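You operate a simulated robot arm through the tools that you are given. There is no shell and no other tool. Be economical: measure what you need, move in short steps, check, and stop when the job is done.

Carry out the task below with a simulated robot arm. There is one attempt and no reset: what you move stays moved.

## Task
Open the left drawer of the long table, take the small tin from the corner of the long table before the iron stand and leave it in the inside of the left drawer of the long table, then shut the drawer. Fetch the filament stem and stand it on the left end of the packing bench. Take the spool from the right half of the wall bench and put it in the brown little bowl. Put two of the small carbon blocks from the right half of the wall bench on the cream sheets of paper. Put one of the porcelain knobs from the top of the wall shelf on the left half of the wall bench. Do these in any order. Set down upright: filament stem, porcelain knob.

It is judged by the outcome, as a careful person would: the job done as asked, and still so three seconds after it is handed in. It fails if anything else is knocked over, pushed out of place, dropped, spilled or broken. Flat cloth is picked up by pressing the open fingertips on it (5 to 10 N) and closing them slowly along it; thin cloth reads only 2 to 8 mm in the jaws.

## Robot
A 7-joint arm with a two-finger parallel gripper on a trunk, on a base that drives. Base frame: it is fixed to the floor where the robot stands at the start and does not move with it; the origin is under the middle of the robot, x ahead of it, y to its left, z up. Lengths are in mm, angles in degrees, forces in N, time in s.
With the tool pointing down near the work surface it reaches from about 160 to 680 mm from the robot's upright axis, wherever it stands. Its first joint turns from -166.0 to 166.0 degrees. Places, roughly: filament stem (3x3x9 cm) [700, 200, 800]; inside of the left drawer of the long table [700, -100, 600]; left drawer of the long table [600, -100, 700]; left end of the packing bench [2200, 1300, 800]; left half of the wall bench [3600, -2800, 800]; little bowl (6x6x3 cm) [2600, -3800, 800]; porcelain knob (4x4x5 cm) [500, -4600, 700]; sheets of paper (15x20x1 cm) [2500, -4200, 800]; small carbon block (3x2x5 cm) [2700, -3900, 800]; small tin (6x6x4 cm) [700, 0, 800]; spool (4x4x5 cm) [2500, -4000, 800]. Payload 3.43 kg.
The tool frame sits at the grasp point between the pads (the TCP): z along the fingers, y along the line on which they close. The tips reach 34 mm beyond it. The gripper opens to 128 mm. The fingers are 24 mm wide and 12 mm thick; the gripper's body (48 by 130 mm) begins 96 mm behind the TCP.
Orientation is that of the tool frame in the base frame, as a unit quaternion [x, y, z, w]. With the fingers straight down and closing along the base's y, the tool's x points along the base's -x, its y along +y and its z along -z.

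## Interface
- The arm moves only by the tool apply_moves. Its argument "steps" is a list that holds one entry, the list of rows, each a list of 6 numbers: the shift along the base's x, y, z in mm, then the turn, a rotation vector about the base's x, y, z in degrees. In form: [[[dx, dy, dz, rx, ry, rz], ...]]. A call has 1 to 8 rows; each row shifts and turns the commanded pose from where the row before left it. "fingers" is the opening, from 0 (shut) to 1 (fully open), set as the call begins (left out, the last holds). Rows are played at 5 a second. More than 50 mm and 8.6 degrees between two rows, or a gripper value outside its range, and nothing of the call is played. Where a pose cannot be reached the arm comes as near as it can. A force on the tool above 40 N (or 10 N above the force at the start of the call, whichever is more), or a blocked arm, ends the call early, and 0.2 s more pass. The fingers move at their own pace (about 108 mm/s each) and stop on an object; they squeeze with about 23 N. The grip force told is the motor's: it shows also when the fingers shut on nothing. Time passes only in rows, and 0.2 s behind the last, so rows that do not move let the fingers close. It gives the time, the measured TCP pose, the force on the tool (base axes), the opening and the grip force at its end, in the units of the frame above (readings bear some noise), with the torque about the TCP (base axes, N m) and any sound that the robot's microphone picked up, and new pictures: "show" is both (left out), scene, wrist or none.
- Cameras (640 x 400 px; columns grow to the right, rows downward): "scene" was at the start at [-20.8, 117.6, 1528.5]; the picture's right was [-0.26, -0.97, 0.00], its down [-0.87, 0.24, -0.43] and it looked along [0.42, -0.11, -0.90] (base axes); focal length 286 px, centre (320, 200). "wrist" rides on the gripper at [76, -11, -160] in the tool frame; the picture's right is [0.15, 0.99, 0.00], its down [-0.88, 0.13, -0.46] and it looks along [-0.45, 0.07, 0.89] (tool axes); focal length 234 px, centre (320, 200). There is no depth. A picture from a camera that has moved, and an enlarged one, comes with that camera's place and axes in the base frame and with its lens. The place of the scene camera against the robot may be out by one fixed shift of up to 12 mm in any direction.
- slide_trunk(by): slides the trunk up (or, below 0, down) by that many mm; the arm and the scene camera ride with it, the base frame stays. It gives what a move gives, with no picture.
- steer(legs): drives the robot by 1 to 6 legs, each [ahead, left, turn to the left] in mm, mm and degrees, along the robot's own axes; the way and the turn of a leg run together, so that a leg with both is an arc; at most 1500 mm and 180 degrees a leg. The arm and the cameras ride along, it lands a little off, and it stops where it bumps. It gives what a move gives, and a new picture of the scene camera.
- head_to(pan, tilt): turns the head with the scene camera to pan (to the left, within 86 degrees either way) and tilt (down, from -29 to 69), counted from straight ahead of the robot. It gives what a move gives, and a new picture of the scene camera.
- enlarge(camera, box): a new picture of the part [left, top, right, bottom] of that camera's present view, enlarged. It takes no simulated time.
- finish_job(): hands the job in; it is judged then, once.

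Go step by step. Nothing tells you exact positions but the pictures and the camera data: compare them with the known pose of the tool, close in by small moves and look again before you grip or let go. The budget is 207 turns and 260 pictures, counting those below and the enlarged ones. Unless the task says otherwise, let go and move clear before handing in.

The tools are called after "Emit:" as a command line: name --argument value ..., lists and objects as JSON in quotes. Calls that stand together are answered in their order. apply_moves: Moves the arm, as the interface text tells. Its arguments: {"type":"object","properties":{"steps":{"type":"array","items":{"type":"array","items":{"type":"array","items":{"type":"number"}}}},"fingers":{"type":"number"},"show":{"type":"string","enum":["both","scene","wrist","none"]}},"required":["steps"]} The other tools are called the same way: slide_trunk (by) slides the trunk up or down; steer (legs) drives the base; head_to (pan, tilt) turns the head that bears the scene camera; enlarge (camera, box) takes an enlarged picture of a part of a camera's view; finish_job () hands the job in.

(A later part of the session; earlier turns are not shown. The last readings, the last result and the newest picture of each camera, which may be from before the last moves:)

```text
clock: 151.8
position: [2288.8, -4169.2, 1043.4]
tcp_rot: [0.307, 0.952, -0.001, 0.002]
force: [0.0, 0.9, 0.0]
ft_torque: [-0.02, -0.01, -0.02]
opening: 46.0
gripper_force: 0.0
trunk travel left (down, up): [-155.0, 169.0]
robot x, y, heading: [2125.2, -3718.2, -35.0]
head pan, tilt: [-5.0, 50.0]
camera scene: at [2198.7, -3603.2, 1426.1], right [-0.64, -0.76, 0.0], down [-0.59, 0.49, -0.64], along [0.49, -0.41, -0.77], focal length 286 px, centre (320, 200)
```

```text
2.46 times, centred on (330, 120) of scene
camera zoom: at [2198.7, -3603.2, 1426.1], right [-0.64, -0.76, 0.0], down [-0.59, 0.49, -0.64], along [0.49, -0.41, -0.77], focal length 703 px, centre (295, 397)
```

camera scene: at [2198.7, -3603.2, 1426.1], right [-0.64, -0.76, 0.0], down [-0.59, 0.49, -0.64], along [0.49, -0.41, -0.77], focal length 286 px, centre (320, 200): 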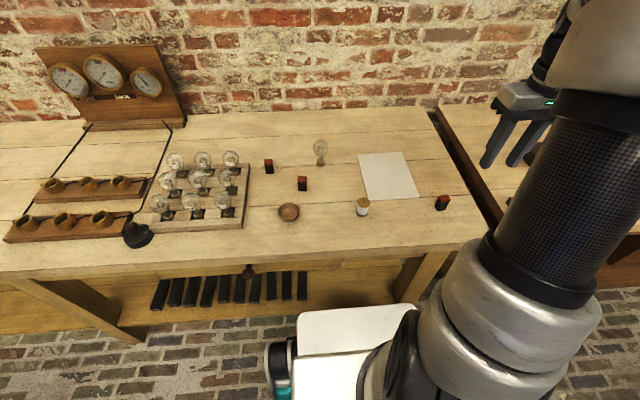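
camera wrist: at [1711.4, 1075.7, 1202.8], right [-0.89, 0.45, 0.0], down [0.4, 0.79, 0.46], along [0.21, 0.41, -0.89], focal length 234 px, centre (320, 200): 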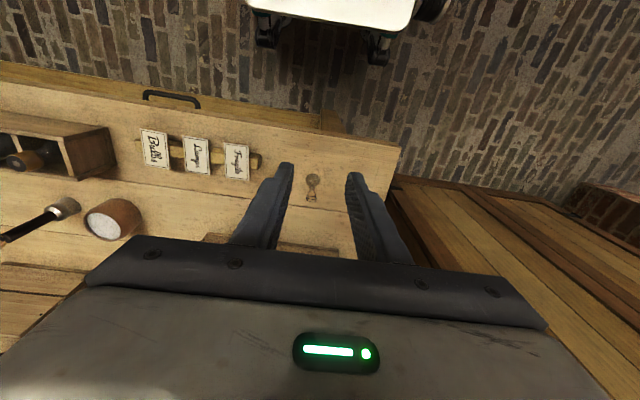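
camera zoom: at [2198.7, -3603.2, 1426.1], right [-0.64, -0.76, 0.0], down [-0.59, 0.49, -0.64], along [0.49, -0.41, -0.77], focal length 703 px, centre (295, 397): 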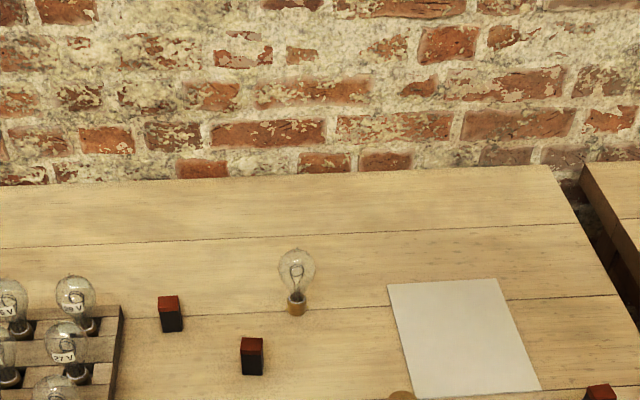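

Bench top ≈793; spool near (2478, −3996). I move the gripper above it and look with the wrist camera.

Emit:
apply_moves --steps '[[[31.5, 28.8, 0, 0, 0, 0], [31.5, 28.8, 0, 0, 0, 0], [31.5, 28.8, 0, 0, 0, 0], [31.5, 28.8, 0, 0, 0, 0], [31.5, 28.8, -20, 0, 0, 0], [31.5, 28.8, -20, 0, 0, 0], [0, 0, -40, 0, 0, 0]]]' --fingers 0.6

```text
clock: 153.4
position: [2476.4, -3996.2, 966.1]
tcp_rot: [0.307, 0.952, 0.0, 0.001]
force: [-1.1, 0.7, 0.8]
ft_torque: [0.0, 0.01, -0.06]
opening: 76.7
gripper_force: 0.0
trunk travel left (down, up): [-155.0, 169.0]
robot x, y, heading: [2124.3, -3713.2, -35.1]
head pan, tilt: [-5.0, 50.0]
camera scene: at [2198.7, -3603.0, 1426.0], right [-0.64, -0.76, 0.0], down [-0.59, 0.49, -0.64], along [0.49, -0.41, -0.77], focal length 286 px, centre (320, 200)
camera wrist: at [2408.7, -3960.0, 1124.0], right [0.46, 0.89, 0.0], down [0.79, -0.41, 0.46], along [0.41, -0.21, -0.89], focal length 234 px, centre (320, 200)
```

scene: 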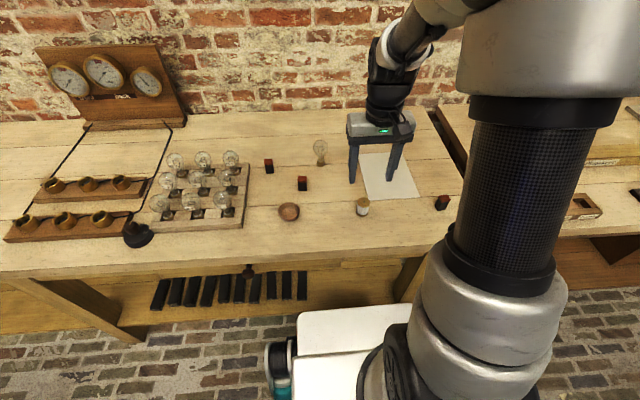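
wrist: 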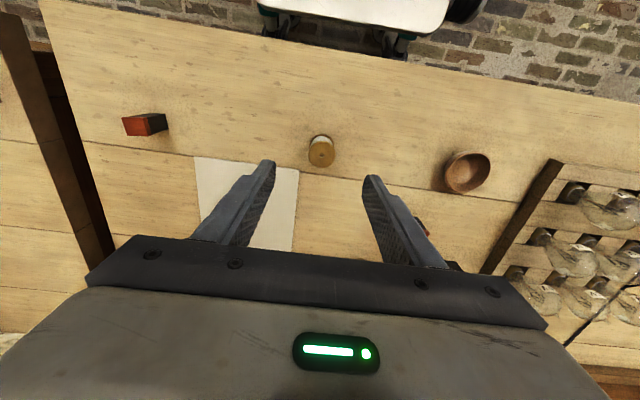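

The spool is nearly below the TCP. I lower to grip only its top part, so the fingers stay above the bowl rim later.

Emit:
apply_moves --steps '[[[3, 3, -35, 0, 0, 0], [0, 0, -35, 0, 0, 0], [0, 0, -20, 0, 0, 0]]]' --show "wrist"

Emit:
enlarge --camera "wrist" --box '[220, 100, 420, 240]'

```text
clock: 154.2
position: [2479.2, -3993.8, 875.4]
tcp_rot: [0.307, 0.952, -0.001, 0.001]
force: [-0.2, 0.3, 1.1]
ft_torque: [-0.01, -0.02, 0.0]
opening: 77.0
gripper_force: 0.0
trunk travel left (down, up): [-155.0, 169.0]
robot x, y, heading: [2126.4, -3715.9, -35.0]
head pan, tilt: [-5.0, 50.0]
camera wrist: at [2411.2, -3957.5, 1033.7], right [0.46, 0.89, 0.0], down [0.79, -0.41, 0.46], along [0.41, -0.21, -0.89], focal length 234 px, centre (320, 200)
```

wrist: 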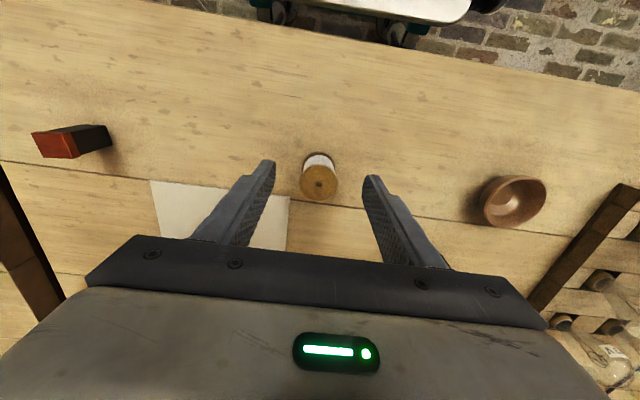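

```text
2.86 times, centred on (320, 170) of wrist
camera zoom: at [2411.2, -3957.5, 1033.7], right [0.46, 0.89, 0.0], down [0.79, -0.41, 0.46], along [0.41, -0.21, -0.89], focal length 669 px, centre (320, 286)
```

zoom: 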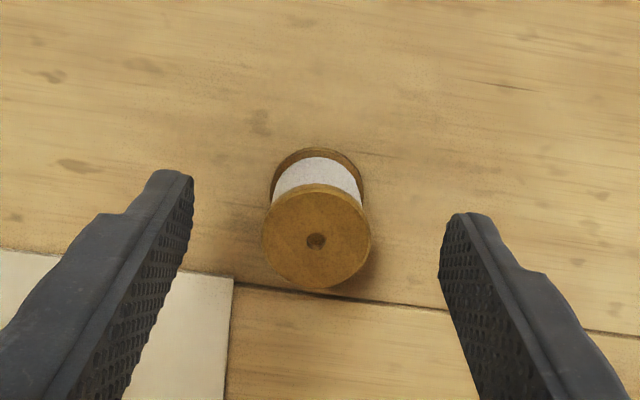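

Emit:
apply_moves --steps '[[[3, -1.5, -9, 0, 0, 0], [0, 0, -9, 0, 0, 0]]]' --show "none"

Emit:
apply_moves --steps '[[[0, 0, 0, 0, 0, 0], [0, 0, 0, 0, 0, 0], [0, 0, 0, 0, 0, 0]]]' --fingers 0 --show "none"

Emit:
apply_moves --steps '[[[0, 0, 10, 0, 0, 0], [0, 0, 30, 0, 0, 0], [0, 0, 40, 0, 0, 0]]]' --show "wrist"

```text
clock: 154.8
position: [2483.1, -3995.0, 855.8]
tcp_rot: [0.307, 0.952, 0.0, 0.002]
force: [-0.8, -0.6, -0.2]
ft_torque: [-0.01, -0.05, 0.02]
opening: 77.1
gripper_force: 0.1
trunk travel left (down, up): [-155.0, 169.0]
robot x, y, heading: [2122.9, -3716.0, -35.2]
head pan, tilt: [-5.0, 50.0]
```

```text
clock: 155.6
position: [2483.6, -3996.2, 855.7]
tcp_rot: [0.307, 0.952, -0.001, 0.001]
force: [-0.1, -0.2, 0.5]
ft_torque: [0.02, 0.01, 0.04]
opening: 32.2
gripper_force: 22.6
trunk travel left (down, up): [-155.0, 169.0]
robot x, y, heading: [2124.0, -3710.5, -35.0]
head pan, tilt: [-5.0, 50.0]
```

```text
clock: 156.4
position: [2482.8, -3995.8, 935.0]
tcp_rot: [0.306, 0.952, 0.0, 0.001]
force: [-0.6, -0.5, -0.6]
ft_torque: [0.01, 0.0, -0.02]
opening: 32.4
gripper_force: 23.0
trunk travel left (down, up): [-155.0, 169.0]
robot x, y, heading: [2125.7, -3713.0, -35.1]
head pan, tilt: [-5.0, 50.0]
camera wrist: at [2414.0, -3959.6, 1094.5], right [0.46, 0.89, 0.0], down [0.79, -0.41, 0.46], along [0.41, -0.21, -0.89], focal length 234 px, centre (320, 200)
```

wrist: 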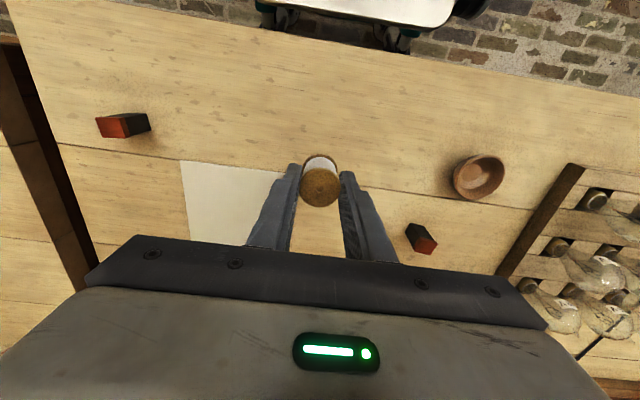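

Spool held. I carry it above the bowl at about (2599, −3832).

Emit:
apply_moves --steps '[[[23.1, 32.6, 0, 0, 0, 0], [23.1, 32.6, 0, 0, 0, 0], [23.1, 32.6, 0, 0, 0, 0], [23.1, 32.6, 0, 0, 0, 0], [23.1, 32.6, 0, 0, 0, 0], [0, 0, -15, 0, 0, 0]]]' --show "wrist"

Emit:
enlarge --camera "wrist" --box '[220, 100, 420, 240]'

```text
clock: 157.8
position: [2598.9, -3832.5, 920.8]
tcp_rot: [0.307, 0.952, -0.001, 0.002]
force: [-0.2, 0.2, -0.1]
ft_torque: [-0.01, 0.01, 0.0]
opening: 32.1
gripper_force: 22.9
trunk travel left (down, up): [-155.0, 169.0]
robot x, y, heading: [2124.9, -3712.7, -34.9]
head pan, tilt: [-5.0, 50.0]
camera wrist: at [2530.5, -3796.4, 1080.3], right [0.46, 0.89, 0.0], down [0.79, -0.41, 0.46], along [0.41, -0.21, -0.89], focal length 234 px, centre (320, 200)
```

wrist: 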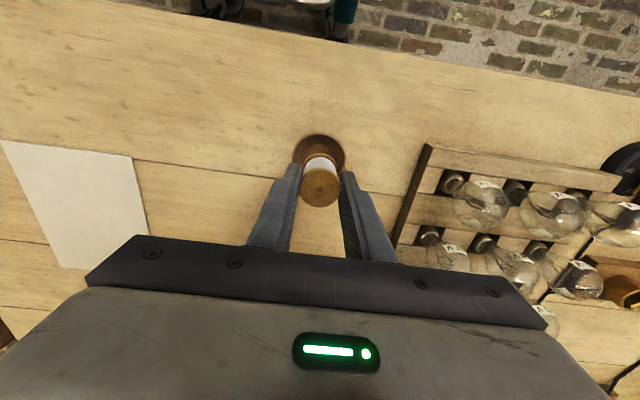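

```text
2.86 times, centred on (320, 170) of wrist
camera zoom: at [2530.5, -3796.4, 1080.3], right [0.46, 0.89, 0.0], down [0.79, -0.41, 0.46], along [0.41, -0.21, -0.89], focal length 669 px, centre (320, 286)
```

zoom: 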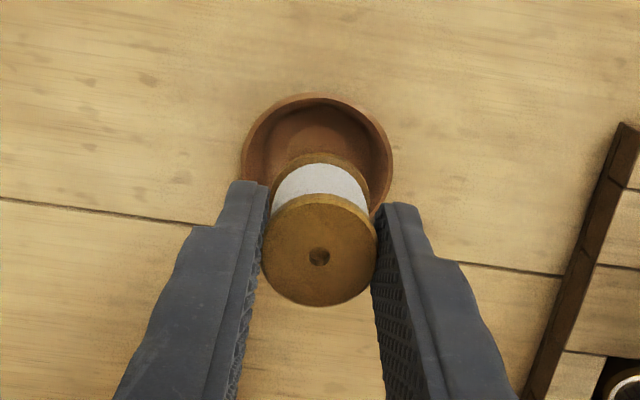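

Spool is centred over the bowl. I lower gently.

Emit:
apply_moves --steps '[[[0, 0, -25, 0, 0, 0], [0, 0, -20, 0, 0, 0], [0, 0, -5, 0, 0, 0], [0, 0, 0, 0, 0, 0]]]' --show "wrist"

```text
clock: 158.8
position: [2598.1, -3832.4, 871.0]
tcp_rot: [0.306, 0.952, -0.001, 0.001]
force: [-0.6, -0.7, -0.7]
ft_torque: [0.0, 0.0, -0.02]
opening: 32.3
gripper_force: 22.8
trunk travel left (down, up): [-155.0, 169.0]
robot x, y, heading: [2122.1, -3714.1, -35.2]
head pan, tilt: [-5.0, 50.0]
camera wrist: at [2530.1, -3796.1, 1030.1], right [0.46, 0.89, 0.0], down [0.79, -0.41, 0.46], along [0.41, -0.21, -0.89], focal length 234 px, centre (320, 200)
```

wrist: 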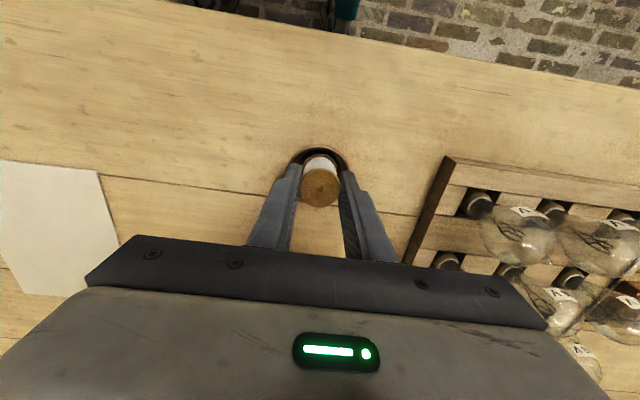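

Emit:
apply_moves --steps '[[[0, 0, -2.5, 0, 0, 0], [0, 0, -2.5, 0, 0, 0], [0, 0, -2, 0, 0, 0], [0, 0, 0, 0, 0, 0]]]' --show "none"

```text
clock: 159.8
position: [2598.0, -3833.0, 863.4]
tcp_rot: [0.307, 0.952, 0.0, 0.002]
force: [0.1, 0.1, -0.1]
ft_torque: [-0.04, -0.01, -0.03]
opening: 32.0
gripper_force: 23.2
trunk travel left (down, up): [-155.0, 169.0]
robot x, y, heading: [2123.6, -3713.5, -35.2]
head pan, tilt: [-5.0, 50.0]
```

Emit:
apply_moves --steps '[[[0, 0, -1.5, 0, 0, 0], [0, 0, -1.5, 0, 0, 0], [0, 0, 0, 0, 0, 0]]]' --show "wrist"

Emit:
enlarge --camera "wrist" --box '[220, 100, 420, 240]'

```text
clock: 160.6
position: [2599.1, -3832.3, 863.7]
tcp_rot: [0.307, 0.952, -0.001, 0.004]
force: [-0.5, 0.7, 18.0]
ft_torque: [0.04, 0.04, -0.09]
opening: 32.1
gripper_force: 23.1
trunk travel left (down, up): [-155.0, 169.0]
robot x, y, heading: [2122.5, -3715.4, -34.8]
head pan, tilt: [-5.0, 50.0]
camera wrist: at [2529.7, -3796.4, 1021.2], right [0.46, 0.89, 0.0], down [0.79, -0.41, 0.46], along [0.41, -0.21, -0.89], focal length 234 px, centre (320, 200)
```

wrist: 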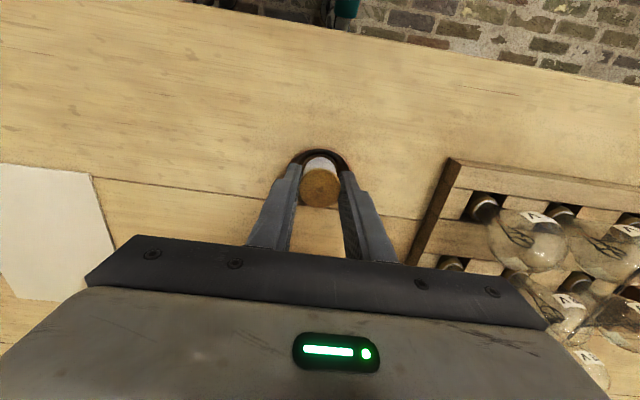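

```text
2.86 times, centred on (320, 170) of wrist
camera zoom: at [2529.7, -3796.4, 1021.2], right [0.46, 0.89, 0.0], down [0.79, -0.41, 0.46], along [0.41, -0.21, -0.89], focal length 669 px, centre (320, 286)
```

zoom: 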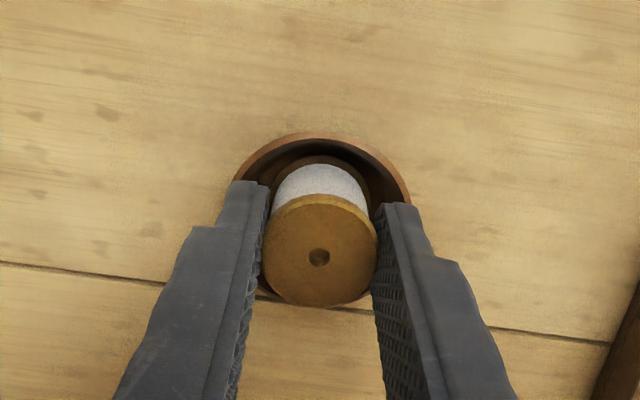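

Contact with the bowl floor. I ease up a bit and open slowly, slightly, then rise.

Emit:
apply_moves --steps '[[[0, 0, 2.5, 0, 0, 0], [0, 0, 0, 0, 0, 0]]]' --show "none"

Emit:
apply_moves --steps '[[[0, 0, 0, 0, 0, 0], [0, 0, 0, 0, 0, 0]]]' --fingers 0.38 --show "none"

Emit:
apply_moves --steps '[[[0, 0, 20, 0, 0, 0], [0, 0, 40, 0, 0, 0], [0, 0, 40, 0, 0, 0]]]' --show "wrist"

```text
clock: 161.2
position: [2597.8, -3833.3, 862.9]
tcp_rot: [0.308, 0.951, -0.001, 0.0]
force: [1.1, -0.3, 0.6]
ft_torque: [0.02, 0.0, 0.0]
opening: 32.2
gripper_force: 23.2
trunk travel left (down, up): [-155.0, 169.0]
robot x, y, heading: [2123.8, -3716.4, -35.1]
head pan, tilt: [-5.0, 50.0]
```

```text
clock: 161.8
position: [2599.2, -3832.8, 863.6]
tcp_rot: [0.307, 0.952, 0.0, 0.002]
force: [-0.3, 0.2, 0.7]
ft_torque: [0.03, -0.01, 0.04]
opening: 48.5
gripper_force: 0.1
trunk travel left (down, up): [-155.0, 169.0]
robot x, y, heading: [2124.7, -3713.7, -35.3]
head pan, tilt: [-5.0, 50.0]
```

```text
clock: 162.6
position: [2598.6, -3830.1, 962.8]
tcp_rot: [0.307, 0.952, -0.001, 0.001]
force: [0.9, 0.1, 0.9]
ft_torque: [0.04, 0.04, 0.01]
opening: 48.9
gripper_force: 0.0
trunk travel left (down, up): [-155.0, 169.0]
robot x, y, heading: [2120.4, -3709.5, -35.0]
head pan, tilt: [-5.0, 50.0]
camera wrist: at [2529.7, -3795.3, 1122.9], right [0.46, 0.89, 0.0], down [0.79, -0.41, 0.46], along [0.41, -0.21, -0.89], focal length 234 px, centre (320, 200)
```

wrist: 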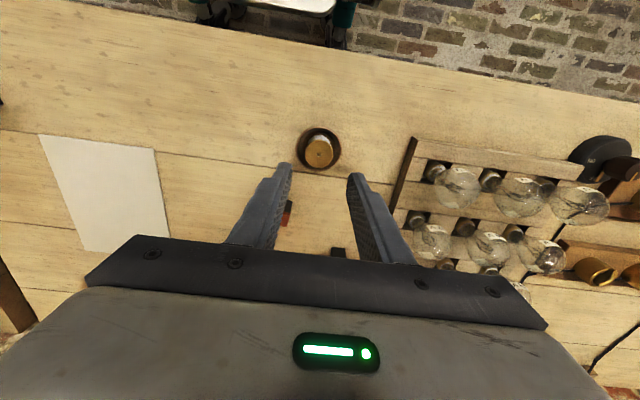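

The spool stands in the bowl. Next, the carbon block at about (2662, −3927).

Emit:
apply_moves --steps '[[[21, -32, 0, 0, 0, 0], [21, -32, 0, 0, 0, 0], [21, -33, 0, 0, 0, 0], [0, 0, -20, 0, 0, 0]]]' --fingers 0.5 --show "wrist"

Emit:
enlarge --camera "wrist" --box '[220, 80, 420, 220]'

```text
clock: 163.6
position: [2661.2, -3930.1, 942.9]
tcp_rot: [0.307, 0.952, -0.001, 0.001]
force: [0.1, 0.4, -0.6]
ft_torque: [-0.03, 0.02, 0.01]
opening: 63.9
gripper_force: 0.0
trunk travel left (down, up): [-155.0, 169.0]
robot x, y, heading: [2121.3, -3714.2, -35.2]
head pan, tilt: [-5.0, 50.0]
camera wrist: at [2593.1, -3893.6, 1101.9], right [0.46, 0.89, 0.0], down [0.79, -0.41, 0.46], along [0.41, -0.21, -0.89], focal length 234 px, centre (320, 200)
```

wrist: 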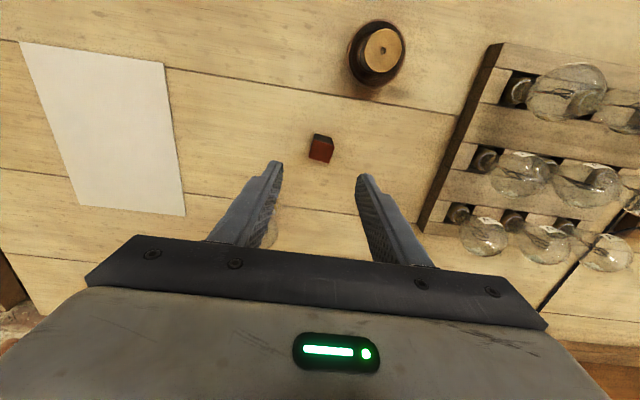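

```text
2.86 times, centred on (320, 150) of wrist
camera zoom: at [2593.1, -3893.6, 1101.9], right [0.46, 0.89, 0.0], down [0.79, -0.41, 0.46], along [0.41, -0.21, -0.89], focal length 669 px, centre (320, 343)
```

zoom: 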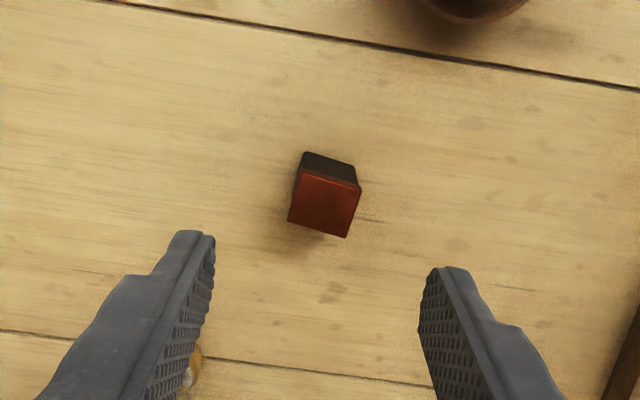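

The block is turned about 11° from the jaws. I align, centre and lower.

Emit:
apply_moves --steps '[[[-3, 6, 0, 0, 0, -5.5], [0, 0, -30, 0, 0, -5.5], [0, 0, -35, 0, 0, 0]]]' --show "wrist"

Emit:
enlarge --camera "wrist" --box '[220, 100, 420, 240]'

```text
clock: 164.4
position: [2659.0, -3923.6, 879.2]
tcp_rot: [0.397, 0.918, 0.0, 0.002]
force: [-0.7, 0.5, 0.1]
ft_torque: [0.0, 0.0, 0.0]
opening: 64.1
gripper_force: 0.0
trunk travel left (down, up): [-155.0, 169.0]
robot x, y, heading: [2123.7, -3711.8, -35.1]
head pan, tilt: [-5.0, 50.0]
camera wrist: at [2598.4, -3874.9, 1037.5], right [0.62, 0.78, 0.0], down [0.7, -0.55, 0.46], along [0.36, -0.29, -0.89], focal length 234 px, centre (320, 200)
```

wrist: 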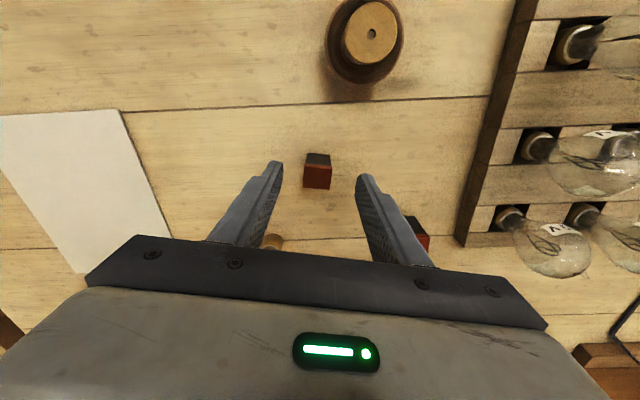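

```text
2.86 times, centred on (320, 170) of wrist
camera zoom: at [2598.4, -3874.9, 1037.5], right [0.62, 0.78, 0.0], down [0.7, -0.55, 0.46], along [0.36, -0.29, -0.89], focal length 669 px, centre (320, 286)
```

zoom: 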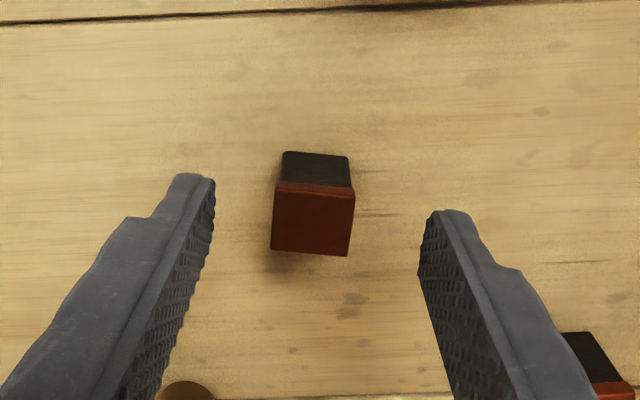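

Emit:
apply_moves --steps '[[[-1, 0, -25, 0, 0, 0], [0, 0, -20, 0, 0, 0]]]' --show "none"

Emit:
apply_moves --steps '[[[0, 0, 0, 0, 0, 0], [0, 0, 0, 0, 0, 0], [0, 0, 0, 0, 0, 0]]]' --fingers 0 --show "none"

Emit:
apply_moves --steps '[[[0, 0, 10, 0, 0, 0], [0, 0, 30, 0, 0, 0], [0, 0, 40, 0, 0, 0], [0, 0, 10, 0, 0, 0]]]' --show "wrist"

```text
clock: 165.0
position: [2655.9, -3923.0, 833.8]
tcp_rot: [0.397, 0.918, -0.001, 0.002]
force: [-1.4, 0.6, 4.4]
ft_torque: [0.19, 0.0, 0.08]
opening: 63.5
gripper_force: 0.0
trunk travel left (down, up): [-155.0, 169.0]
robot x, y, heading: [2122.0, -3715.5, -35.0]
head pan, tilt: [-5.0, 50.0]
```

```text
clock: 165.8
position: [2656.8, -3924.5, 834.8]
tcp_rot: [0.397, 0.918, -0.001, 0.002]
force: [1.6, -1.7, 5.5]
ft_torque: [0.03, -0.08, -0.06]
opening: 23.3
gripper_force: 22.9
trunk travel left (down, up): [-155.0, 169.0]
robot x, y, heading: [2126.8, -3713.3, -35.0]
head pan, tilt: [-5.0, 50.0]
```

```text
clock: 166.8
position: [2657.2, -3923.0, 923.4]
tcp_rot: [0.397, 0.918, -0.001, 0.002]
force: [0.2, 0.7, 0.1]
ft_torque: [0.02, 0.0, 0.03]
opening: 23.2
gripper_force: 23.0
trunk travel left (down, up): [-155.0, 169.0]
robot x, y, heading: [2125.6, -3715.2, -35.0]
head pan, tilt: [-5.0, 50.0]
camera wrist: at [2597.3, -3874.9, 1082.8], right [0.62, 0.78, 0.0], down [0.7, -0.55, 0.46], along [0.36, -0.29, -0.89], focal length 234 px, centre (320, 200)
```

wrist: 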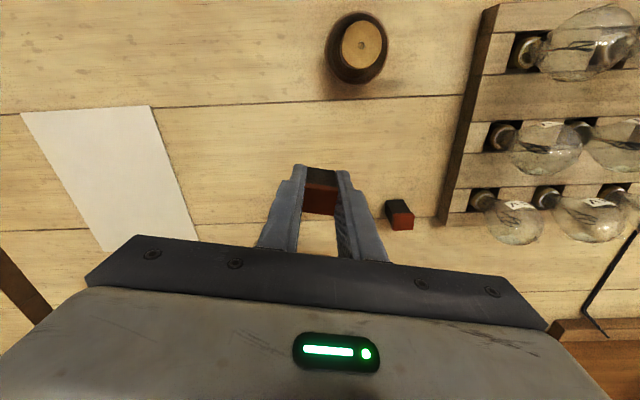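

Block held (23 mm). I carry it over the far part of the paper sheet (centre about (2532, −4155)).

Emit:
apply_moves --steps '[[[-16.7, -40.3, 5, 0, 0, 5.5], [-16.7, -40.3, 5, 0, 0, 5.5], [-16.7, -40.3, 0, 0, 0, 0], [-16.7, -40.3, 0, 0, 0, 0], [-16.7, -40.3, -5, 0, 0, 0], [-16.7, -40.3, -5, 0, 0, 0]]]' --show "wrist"

```text
clock: 168.2
position: [2556.6, -4165.7, 924.6]
tcp_rot: [0.306, 0.952, 0.0, 0.002]
force: [0.4, -0.4, -0.2]
ft_torque: [-0.08, 0.01, 0.01]
opening: 23.1
gripper_force: 23.3
trunk travel left (down, up): [-155.0, 169.0]
robot x, y, heading: [2123.7, -3713.3, -35.1]
head pan, tilt: [-5.0, 50.0]
camera wrist: at [2488.4, -4130.5, 1083.1], right [0.46, 0.89, 0.0], down [0.79, -0.41, 0.46], along [0.41, -0.21, -0.89], focal length 234 px, centre (320, 200)
```

wrist: 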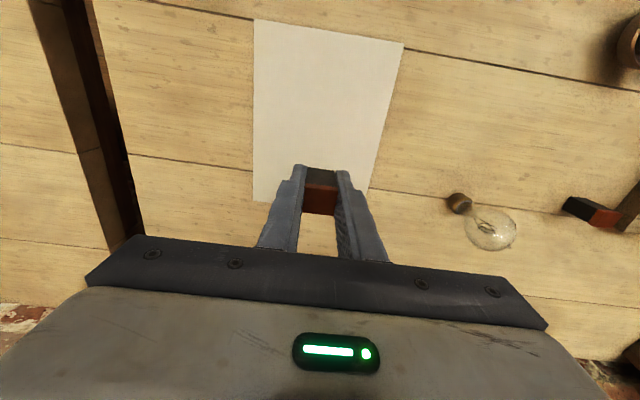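

The drop point lies on the sheet. I lower gently.

Emit:
apply_moves --steps '[[[0, 0, -35, 0, 0, 0], [0, 0, -35, 0, 0, 0], [0, 0, -5, 0, 0, 0], [0, 0, -4, 0, 0, 0], [0, 0, 0, 0, 0, 0]]]' --show "none"

Emit:
apply_moves --steps '[[[0, 0, -3, 0, 0, 0], [0, 0, -3, 0, 0, 0], [0, 0, 0, 0, 0, 0]]]' --show "none"

```text
clock: 169.4
position: [2557.9, -4166.2, 844.3]
tcp_rot: [0.307, 0.952, -0.001, 0.002]
force: [0.6, -0.5, -0.4]
ft_torque: [-0.01, 0.03, 0.04]
opening: 23.3
gripper_force: 23.3
trunk travel left (down, up): [-155.0, 169.0]
robot x, y, heading: [2123.3, -3715.2, -35.1]
head pan, tilt: [-5.0, 50.0]
```

```text
clock: 170.2
position: [2556.6, -4167.3, 838.6]
tcp_rot: [0.307, 0.952, -0.001, 0.001]
force: [0.7, -0.1, 0.3]
ft_torque: [0.02, -0.03, 0.02]
opening: 23.2
gripper_force: 22.9
trunk travel left (down, up): [-155.0, 169.0]
robot x, y, heading: [2126.1, -3716.1, -35.1]
head pan, tilt: [-5.0, 50.0]
```

Emit:
apply_moves --steps '[[[0, 0, -2, 0, 0, 0], [0, 0, -2, 0, 0, 0], [0, 0, 0, 0, 0, 0]]]' --show "none"

```text
clock: 171.0
position: [2557.5, -4165.6, 836.4]
tcp_rot: [0.307, 0.952, -0.002, 0.003]
force: [-3.3, 1.3, 15.6]
ft_torque: [0.12, 0.11, 0.01]
opening: 23.2
gripper_force: 22.9
trunk travel left (down, up): [-155.0, 169.0]
robot x, y, heading: [2122.0, -3715.4, -34.9]
head pan, tilt: [-5.0, 50.0]
```

Contact. Ease up and release.

Emit:
apply_moves --steps '[[[0, 0, 2.2, 0, 0, 0], [0, 0, 0, 0, 0, 0]]]' --show "none"

Emit:
apply_moves --steps '[[[0, 0, 0, 0, 0, 0], [0, 0, 0, 0, 0, 0]]]' --fingers 0.38 --show "none"

Emit:
apply_moves --steps '[[[0, 0, 20, 0, 0, 0], [0, 0, 40, 0, 0, 0], [0, 0, 40, 0, 0, 0], [-25, 5, 0, 0, 0, 0]]]' --show "wrist"

```text
clock: 171.6
position: [2556.5, -4165.9, 837.3]
tcp_rot: [0.307, 0.952, -0.001, 0.002]
force: [-0.4, -3.3, 8.2]
ft_torque: [-0.03, -0.01, 0.04]
opening: 23.2
gripper_force: 22.7
trunk travel left (down, up): [-155.0, 169.0]
robot x, y, heading: [2125.3, -3712.5, -35.3]
head pan, tilt: [-5.0, 50.0]
```

```text
clock: 172.2
position: [2557.3, -4164.6, 837.6]
tcp_rot: [0.306, 0.952, -0.001, 0.002]
force: [-0.7, 0.2, 6.5]
ft_torque: [0.0, 0.05, -0.02]
opening: 46.9
gripper_force: 0.1
trunk travel left (down, up): [-155.0, 169.0]
robot x, y, heading: [2124.3, -3713.8, -35.1]
head pan, tilt: [-5.0, 50.0]
```

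```text
clock: 173.2
position: [2531.5, -4160.5, 937.2]
tcp_rot: [0.307, 0.952, 0.001, 0.002]
force: [-0.5, 0.2, -0.1]
ft_torque: [0.01, 0.04, -0.01]
opening: 48.6
gripper_force: 0.1
trunk travel left (down, up): [-155.0, 169.0]
robot x, y, heading: [2122.3, -3714.0, -35.0]
head pan, tilt: [-5.0, 50.0]
camera wrist: at [2464.2, -4124.5, 1095.2], right [0.46, 0.89, 0.0], down [0.79, -0.41, 0.46], along [0.41, -0.21, -0.89], focal length 234 px, centre (320, 200)
```

wrist: 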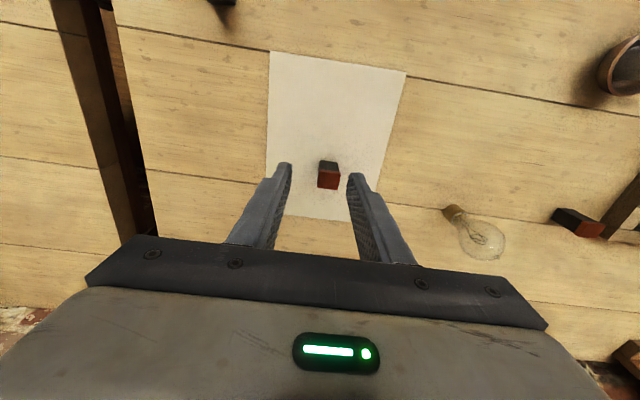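

First block is on the paper. Now to the third block near (2355, −4176).

Emit:
apply_moves --steps '[[[-44, -4, 10, 0, 0, 0], [-44, -4, 0, 0, 0, 0], [-44, -4, 0, 0, 0, 0], [-44, -4, 0, 0, 0, 0]]]' --fingers 0.5 --show "wrist"

Emit:
enlarge --camera "wrist" --box '[220, 80, 420, 220]'

```text
clock: 174.2
position: [2357.2, -4175.0, 946.1]
tcp_rot: [0.306, 0.952, 0.0, 0.001]
force: [-0.2, -0.1, 0.4]
ft_torque: [-0.01, 0.01, -0.01]
opening: 64.1
gripper_force: 0.1
trunk travel left (down, up): [-155.0, 169.0]
robot x, y, heading: [2123.8, -3713.9, -35.0]
head pan, tilt: [-5.0, 50.0]
camera wrist: at [2287.8, -4139.2, 1105.4], right [0.46, 0.89, 0.0], down [0.79, -0.41, 0.46], along [0.41, -0.21, -0.89], focal length 234 px, centre (320, 200)
```

wrist: 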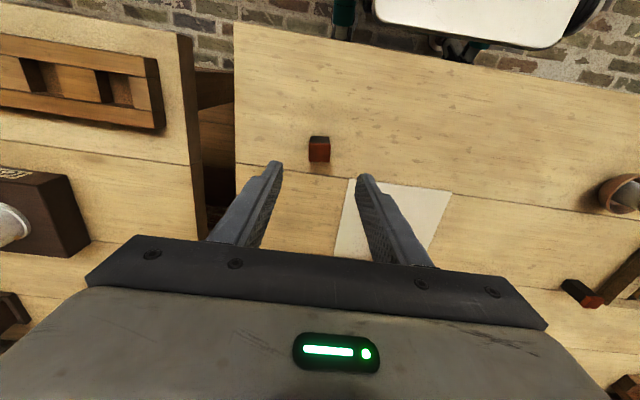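

```text
2.86 times, centred on (320, 150) of wrist
camera zoom: at [2287.8, -4139.2, 1105.4], right [0.46, 0.89, 0.0], down [0.79, -0.41, 0.46], along [0.41, -0.21, -0.89], focal length 669 px, centre (320, 343)
```

zoom: 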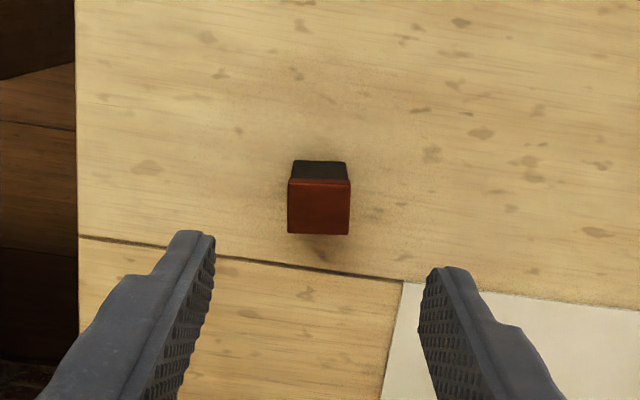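

Emit:
apply_moves --steps '[[[-5.5, 3.3, -20, 0, 0, 6.5], [0, 0, -40, 0, 0, 0]]]' --show "wrist"

Emit:
enlarge --camera "wrist" --box '[220, 100, 420, 240]'

```text
clock: 174.8
position: [2350.8, -4172.9, 887.3]
tcp_rot: [0.251, 0.968, 0.0, 0.001]
force: [-0.1, 0.8, 0.3]
ft_torque: [-0.02, -0.03, 0.02]
opening: 63.8
gripper_force: 0.2
trunk travel left (down, up): [-155.0, 169.0]
robot x, y, heading: [2122.0, -3715.7, -35.1]
head pan, tilt: [-5.0, 50.0]
camera wrist: at [2278.5, -4144.7, 1045.6], right [0.35, 0.93, 0.0], down [0.83, -0.32, 0.46], along [0.43, -0.16, -0.89], focal length 234 px, centre (320, 200)
```

wrist: 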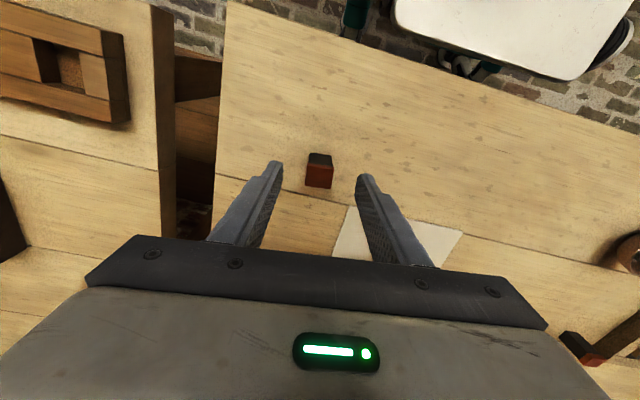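

```text
2.86 times, centred on (320, 170) of wrist
camera zoom: at [2278.5, -4144.7, 1045.6], right [0.35, 0.93, 0.0], down [0.83, -0.32, 0.46], along [0.43, -0.16, -0.89], focal length 669 px, centre (320, 286)
```

zoom: 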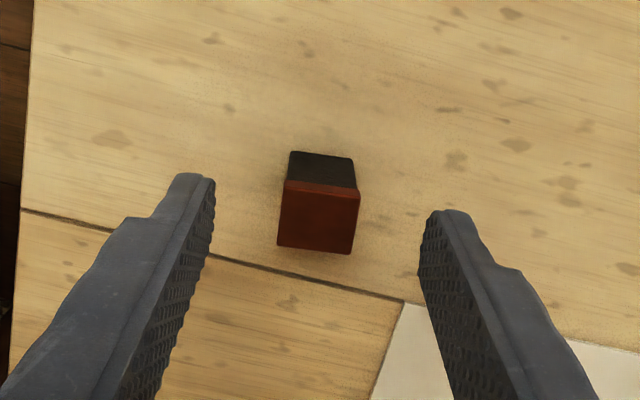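

Emit:
apply_moves --steps '[[[0, 0, -25, 0, 0, 0], [0, 0, -24, 0, 0, 0]]]' --show "none"

Emit:
apply_moves --steps '[[[0, 0, 0, 0, 0, 0], [0, 0, 0, 0, 0, 0], [0, 0, 0, 0, 0, 0]]]' --fingers 0 --show "none"

Emit:
apply_moves --steps '[[[0, 0, 10, 0, 0, 0], [0, 0, 30, 0, 0, 0], [0, 0, 40, 0, 0, 0], [0, 0, 15, 0, 0, 0]]]' --show "wrist"

```text
clock: 175.4
position: [2351.5, -4173.1, 836.7]
tcp_rot: [0.254, 0.967, 0.0, 0.002]
force: [-0.1, -0.3, 0.2]
ft_torque: [-0.02, 0.0, -0.03]
opening: 64.1
gripper_force: 0.0
trunk travel left (down, up): [-155.0, 169.0]
robot x, y, heading: [2123.3, -3712.4, -35.1]
head pan, tilt: [-5.0, 50.0]
```

```text
clock: 176.2
position: [2350.4, -4173.2, 836.8]
tcp_rot: [0.253, 0.968, 0.0, 0.001]
force: [-0.1, 0.2, -0.3]
ft_torque: [-0.01, -0.01, -0.01]
opening: 23.4
gripper_force: 23.2
trunk travel left (down, up): [-155.0, 169.0]
robot x, y, heading: [2125.3, -3714.7, -35.1]
head pan, tilt: [-5.0, 50.0]
```

```text
clock: 177.2
position: [2350.2, -4172.2, 932.3]
tcp_rot: [0.253, 0.967, -0.001, 0.002]
force: [-0.5, 0.4, -0.2]
ft_torque: [-0.01, 0.03, -0.01]
opening: 23.1
gripper_force: 22.9
trunk travel left (down, up): [-155.0, 169.0]
robot x, y, heading: [2123.4, -3715.0, -35.1]
head pan, tilt: [-5.0, 50.0]
camera wrist: at [2279.2, -4144.5, 1091.5], right [0.36, 0.93, 0.0], down [0.83, -0.32, 0.46], along [0.43, -0.16, -0.89], focal length 234 px, centre (320, 200)
```

wrist: 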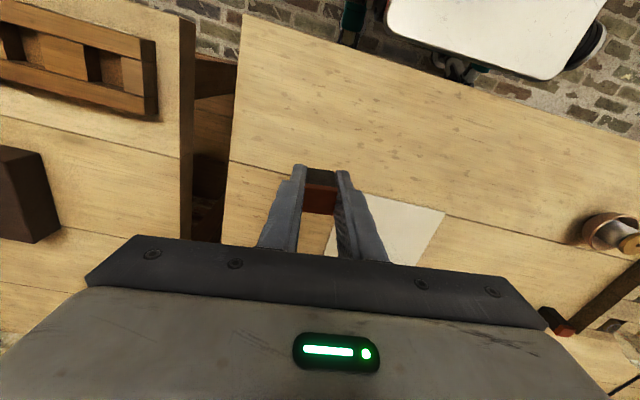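

Second block held. I carry it to the near part of the sheet.

Emit:
apply_moves --steps '[[[36, 13, 0, 0, 0, -6.5], [36, 13, 0, 0, 0, 0], [36, 13, 0, 0, 0, 0], [36, 13, 0, 0, 0, 0], [0, 0, -20, 0, 0, 0]]]' --show "wrist"

```text
clock: 178.4
position: [2494.1, -4119.5, 912.5]
tcp_rot: [0.307, 0.952, -0.001, 0.001]
force: [-0.5, -0.9, -0.2]
ft_torque: [0.01, 0.0, -0.03]
opening: 23.2
gripper_force: 22.8
trunk travel left (down, up): [-155.0, 169.0]
robot x, y, heading: [2123.6, -3711.1, -34.9]
head pan, tilt: [-5.0, 50.0]
camera wrist: at [2427.2, -4084.3, 1072.3], right [0.46, 0.89, 0.0], down [0.79, -0.41, 0.46], along [0.41, -0.21, -0.89], focal length 234 px, centre (320, 200)
```

wrist: 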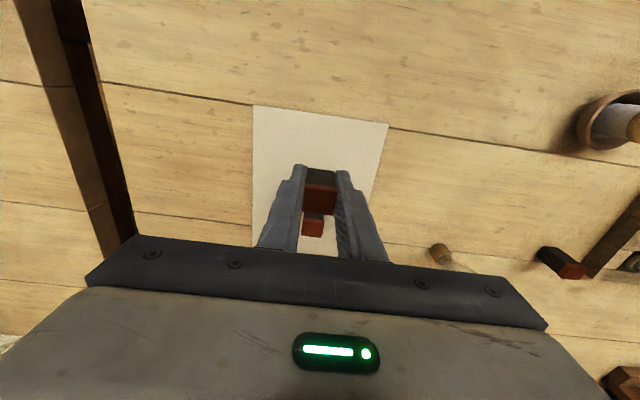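

Emit:
apply_moves --steps '[[[0, 0, -35, 0, 0, 0], [0, 0, -30, 0, 0, 0], [0, 0, -4, 0, 0, 0], [0, 0, 0, 0, 0, 0]]]' --show "none"

Emit:
apply_moves --steps '[[[0, 0, -2, 0, 0, 0], [0, 0, -2, 0, 0, 0], [0, 0, 0, 0, 0, 0]]]' --show "none"

```text
clock: 179.4
position: [2494.5, -4121.6, 844.2]
tcp_rot: [0.308, 0.951, -0.001, 0.002]
force: [-0.2, 0.5, -1.5]
ft_torque: [-0.01, 0.0, 0.01]
opening: 23.4
gripper_force: 22.8
trunk travel left (down, up): [-155.0, 169.0]
robot x, y, heading: [2121.2, -3714.0, -35.1]
head pan, tilt: [-5.0, 50.0]
```

```text
clock: 180.2
position: [2494.8, -4121.0, 840.1]
tcp_rot: [0.306, 0.952, -0.001, 0.003]
force: [0.3, -1.0, 3.8]
ft_torque: [-0.01, 0.0, 0.0]
opening: 23.1
gripper_force: 22.7
trunk travel left (down, up): [-155.0, 169.0]
robot x, y, heading: [2122.6, -3713.1, -35.3]
head pan, tilt: [-5.0, 50.0]
```

Light contact (4 N). I release and rise.

Emit:
apply_moves --steps '[[[0, 0, 0, 0, 0, 0], [0, 0, 0, 0, 0, 0]]]' --fingers 0.38 --show "none"

Emit:
apply_moves --steps '[[[0, 0, 20, 0, 0, 0], [0, 0, 40, 0, 0, 0], [0, 0, 40, 0, 0, 0], [0, 0, 45, 0, 0, 0], [-30, 15, 45, 0, 0, 0]]]' --show "both"

```text
clock: 180.8
position: [2494.9, -4121.2, 839.8]
tcp_rot: [0.307, 0.952, -0.001, 0.001]
force: [0.3, 0.5, 0.2]
ft_torque: [0.0, -0.05, 0.0]
opening: 48.9
gripper_force: 0.1
trunk travel left (down, up): [-155.0, 169.0]
robot x, y, heading: [2123.5, -3715.3, -34.9]
head pan, tilt: [-5.0, 50.0]
```

```text
refused: row 5 steps farther than a row can; nothing moved
```

Emit:
apply_moves --steps '[[[0, 0, 20, 0, 0, 0], [0, 0, 40, 0, 0, 0], [0, 0, 40, 0, 0, 0], [0, 0, 45, 0, 0, 0], [-30, 15, 30, 0, 0, 0]]]' --show "both"

```text
clock: 182.0
position: [2465.6, -4105.0, 1014.0]
tcp_rot: [0.307, 0.952, -0.001, 0.001]
force: [0.3, -0.7, -0.4]
ft_torque: [-0.01, 0.03, 0.01]
opening: 48.5
gripper_force: 0.0
trunk travel left (down, up): [-155.0, 169.0]
robot x, y, heading: [2124.0, -3715.7, -35.0]
head pan, tilt: [-5.0, 50.0]
camera scene: at [2199.0, -3603.3, 1426.0], right [-0.64, -0.76, 0.0], down [-0.59, 0.49, -0.64], along [0.49, -0.41, -0.77], focal length 286 px, centre (320, 200)
camera wrist: at [2397.2, -4069.8, 1173.1], right [0.46, 0.89, 0.0], down [0.79, -0.41, 0.46], along [0.41, -0.21, -0.89], focal length 234 px, centre (320, 200)
```

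scene: 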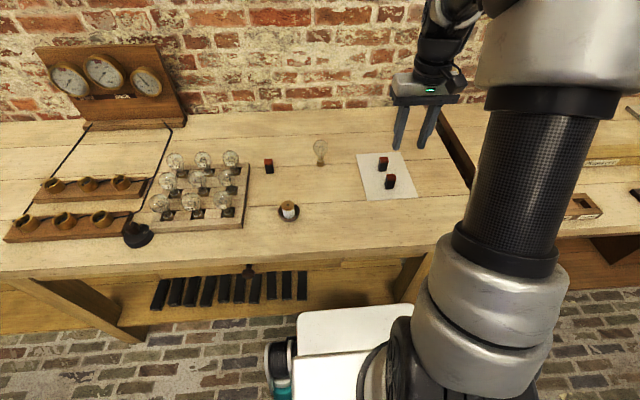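
wrist: 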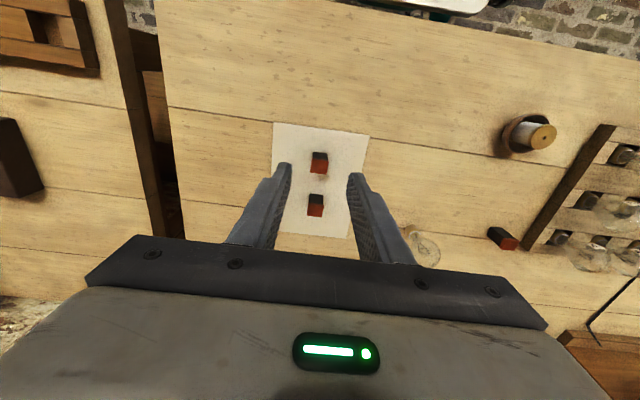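

Both blocks are on the sheet and the spool stands in the bowl. Now I back off and turn right toward the wall shelf.

Emit:
steer --legs '[[-700, 0, 0], [0, 0, -90]]'

Emit:
head_to --pan 5 --tilt 28

```text
clock: 189.8
position: [1153.3, -3651.5, 1014.6]
tcp_rot: [0.889, 0.458, -0.001, 0.001]
force: [1.2, 0.2, 0.8]
ft_torque: [0.02, -0.01, 0.0]
opening: 48.7
gripper_force: 0.1
trunk travel left (down, up): [-155.0, 169.0]
robot x, y, heading: [1545.8, -3306.2, -124.9]
head pan, tilt: [-5.0, 50.0]
camera scene: at [1671.0, -3378.7, 1426.0], right [-0.77, 0.64, 0.0], down [0.49, 0.59, -0.64], along [-0.41, -0.49, -0.77], focal length 286 px, centre (320, 200)
```

scene: 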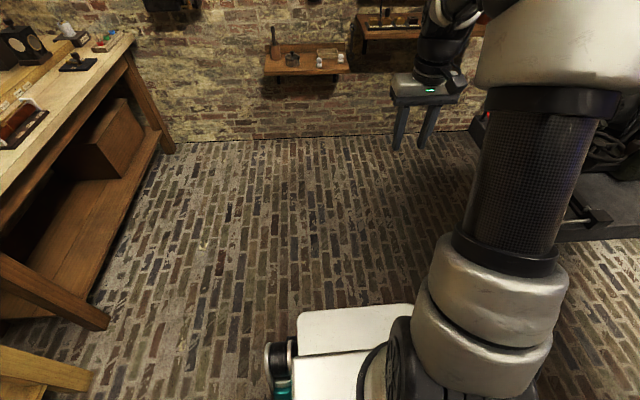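

```text
clock: 190.7
position: [1152.7, -3649.9, 1013.8]
tcp_rot: [0.89, 0.456, -0.002, 0.001]
force: [0.8, 0.0, -0.1]
ft_torque: [0.01, 0.0, -0.02]
opening: 48.4
gripper_force: 0.1
trunk travel left (down, up): [-155.0, 169.0]
robot x, y, heading: [1543.2, -3307.7, -124.8]
head pan, tilt: [5.0, 28.0]
camera scene: at [1674.9, -3398.7, 1458.7], right [-0.87, 0.5, 0.0], down [0.24, 0.41, -0.88], along [-0.44, -0.76, -0.47], focal length 286 px, centre (320, 200)
```

scene: 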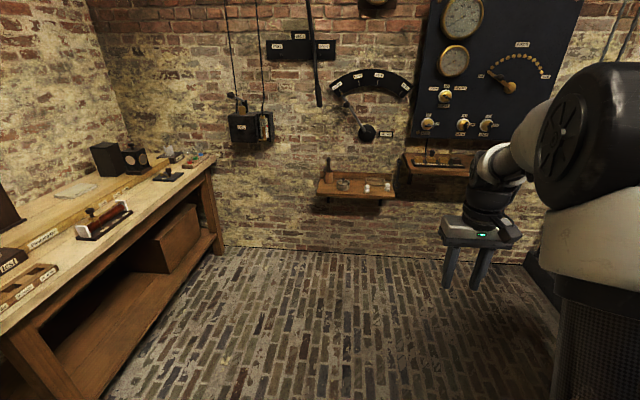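

Emit:
enlarge --camera "scene" --box '[300, 140, 480, 220]'

```text
3.56 times, centred on (390, 180) of scene
camera zoom: at [1674.9, -3398.7, 1458.7], right [-0.87, 0.5, 0.0], down [0.24, 0.41, -0.88], along [-0.44, -0.76, -0.47], focal length 1016 px, centre (71, 271)
```

zoom: 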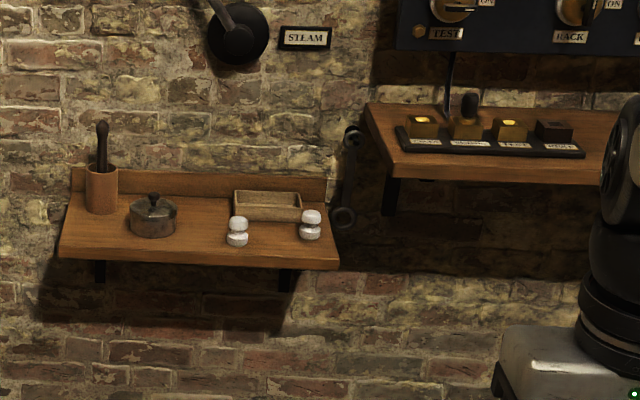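

Two white porcelain knobs stand on the left wall shelf at about (555, −4540) and (673, −4585). I approach.

Emit:
steer --legs '[[850, 0, -0.5]]'

Emit:
head_to --pan 0 --tilt 45

```text
clock: 195.1
position: [664.3, -4335.1, 1012.6]
tcp_rot: [0.891, 0.453, -0.002, 0.001]
force: [0.1, -0.3, 0.4]
ft_torque: [-0.02, -0.01, -0.01]
opening: 48.5
gripper_force: 0.1
trunk travel left (down, up): [-155.0, 169.0]
robot x, y, heading: [1058.6, -3990.6, -125.7]
head pan, tilt: [5.0, 28.0]
camera scene: at [1188.7, -4087.0, 1458.7], right [-0.86, 0.51, 0.0], down [0.24, 0.4, -0.88], along [-0.45, -0.76, -0.47], focal length 286 px, centre (320, 200)
```

scene: 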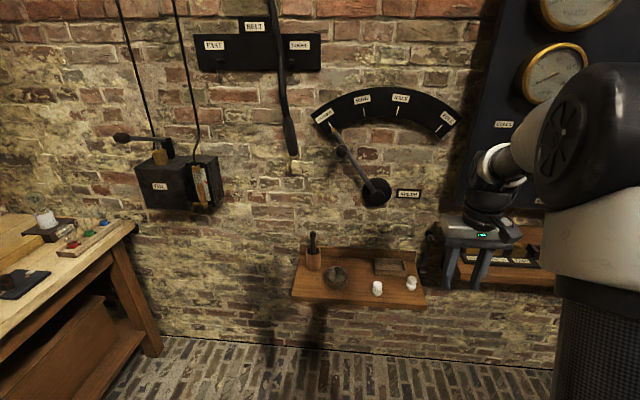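

```text
clock: 195.9
position: [664.0, -4334.2, 1013.6]
tcp_rot: [0.892, 0.452, -0.002, 0.001]
force: [0.9, 0.2, -0.1]
ft_torque: [-0.02, 0.02, 0.0]
opening: 48.7
gripper_force: 0.0
trunk travel left (down, up): [-155.0, 169.0]
robot x, y, heading: [1059.0, -3992.1, -125.3]
head pan, tilt: [0.0, 45.0]
camera scene: at [1187.8, -4074.6, 1433.0], right [-0.81, 0.58, 0.0], down [0.41, 0.58, -0.71], along [-0.41, -0.58, -0.71], focal length 286 px, centre (320, 200)
```

scene: 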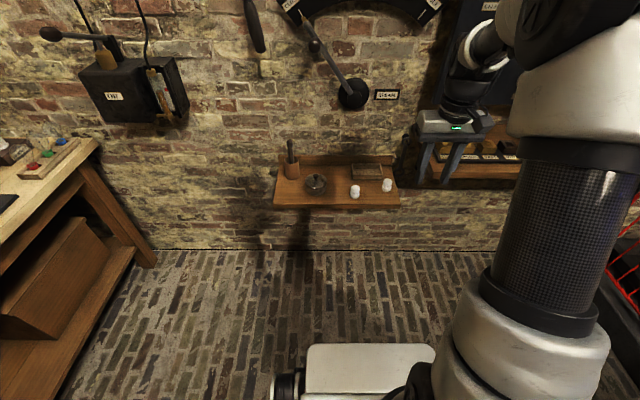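

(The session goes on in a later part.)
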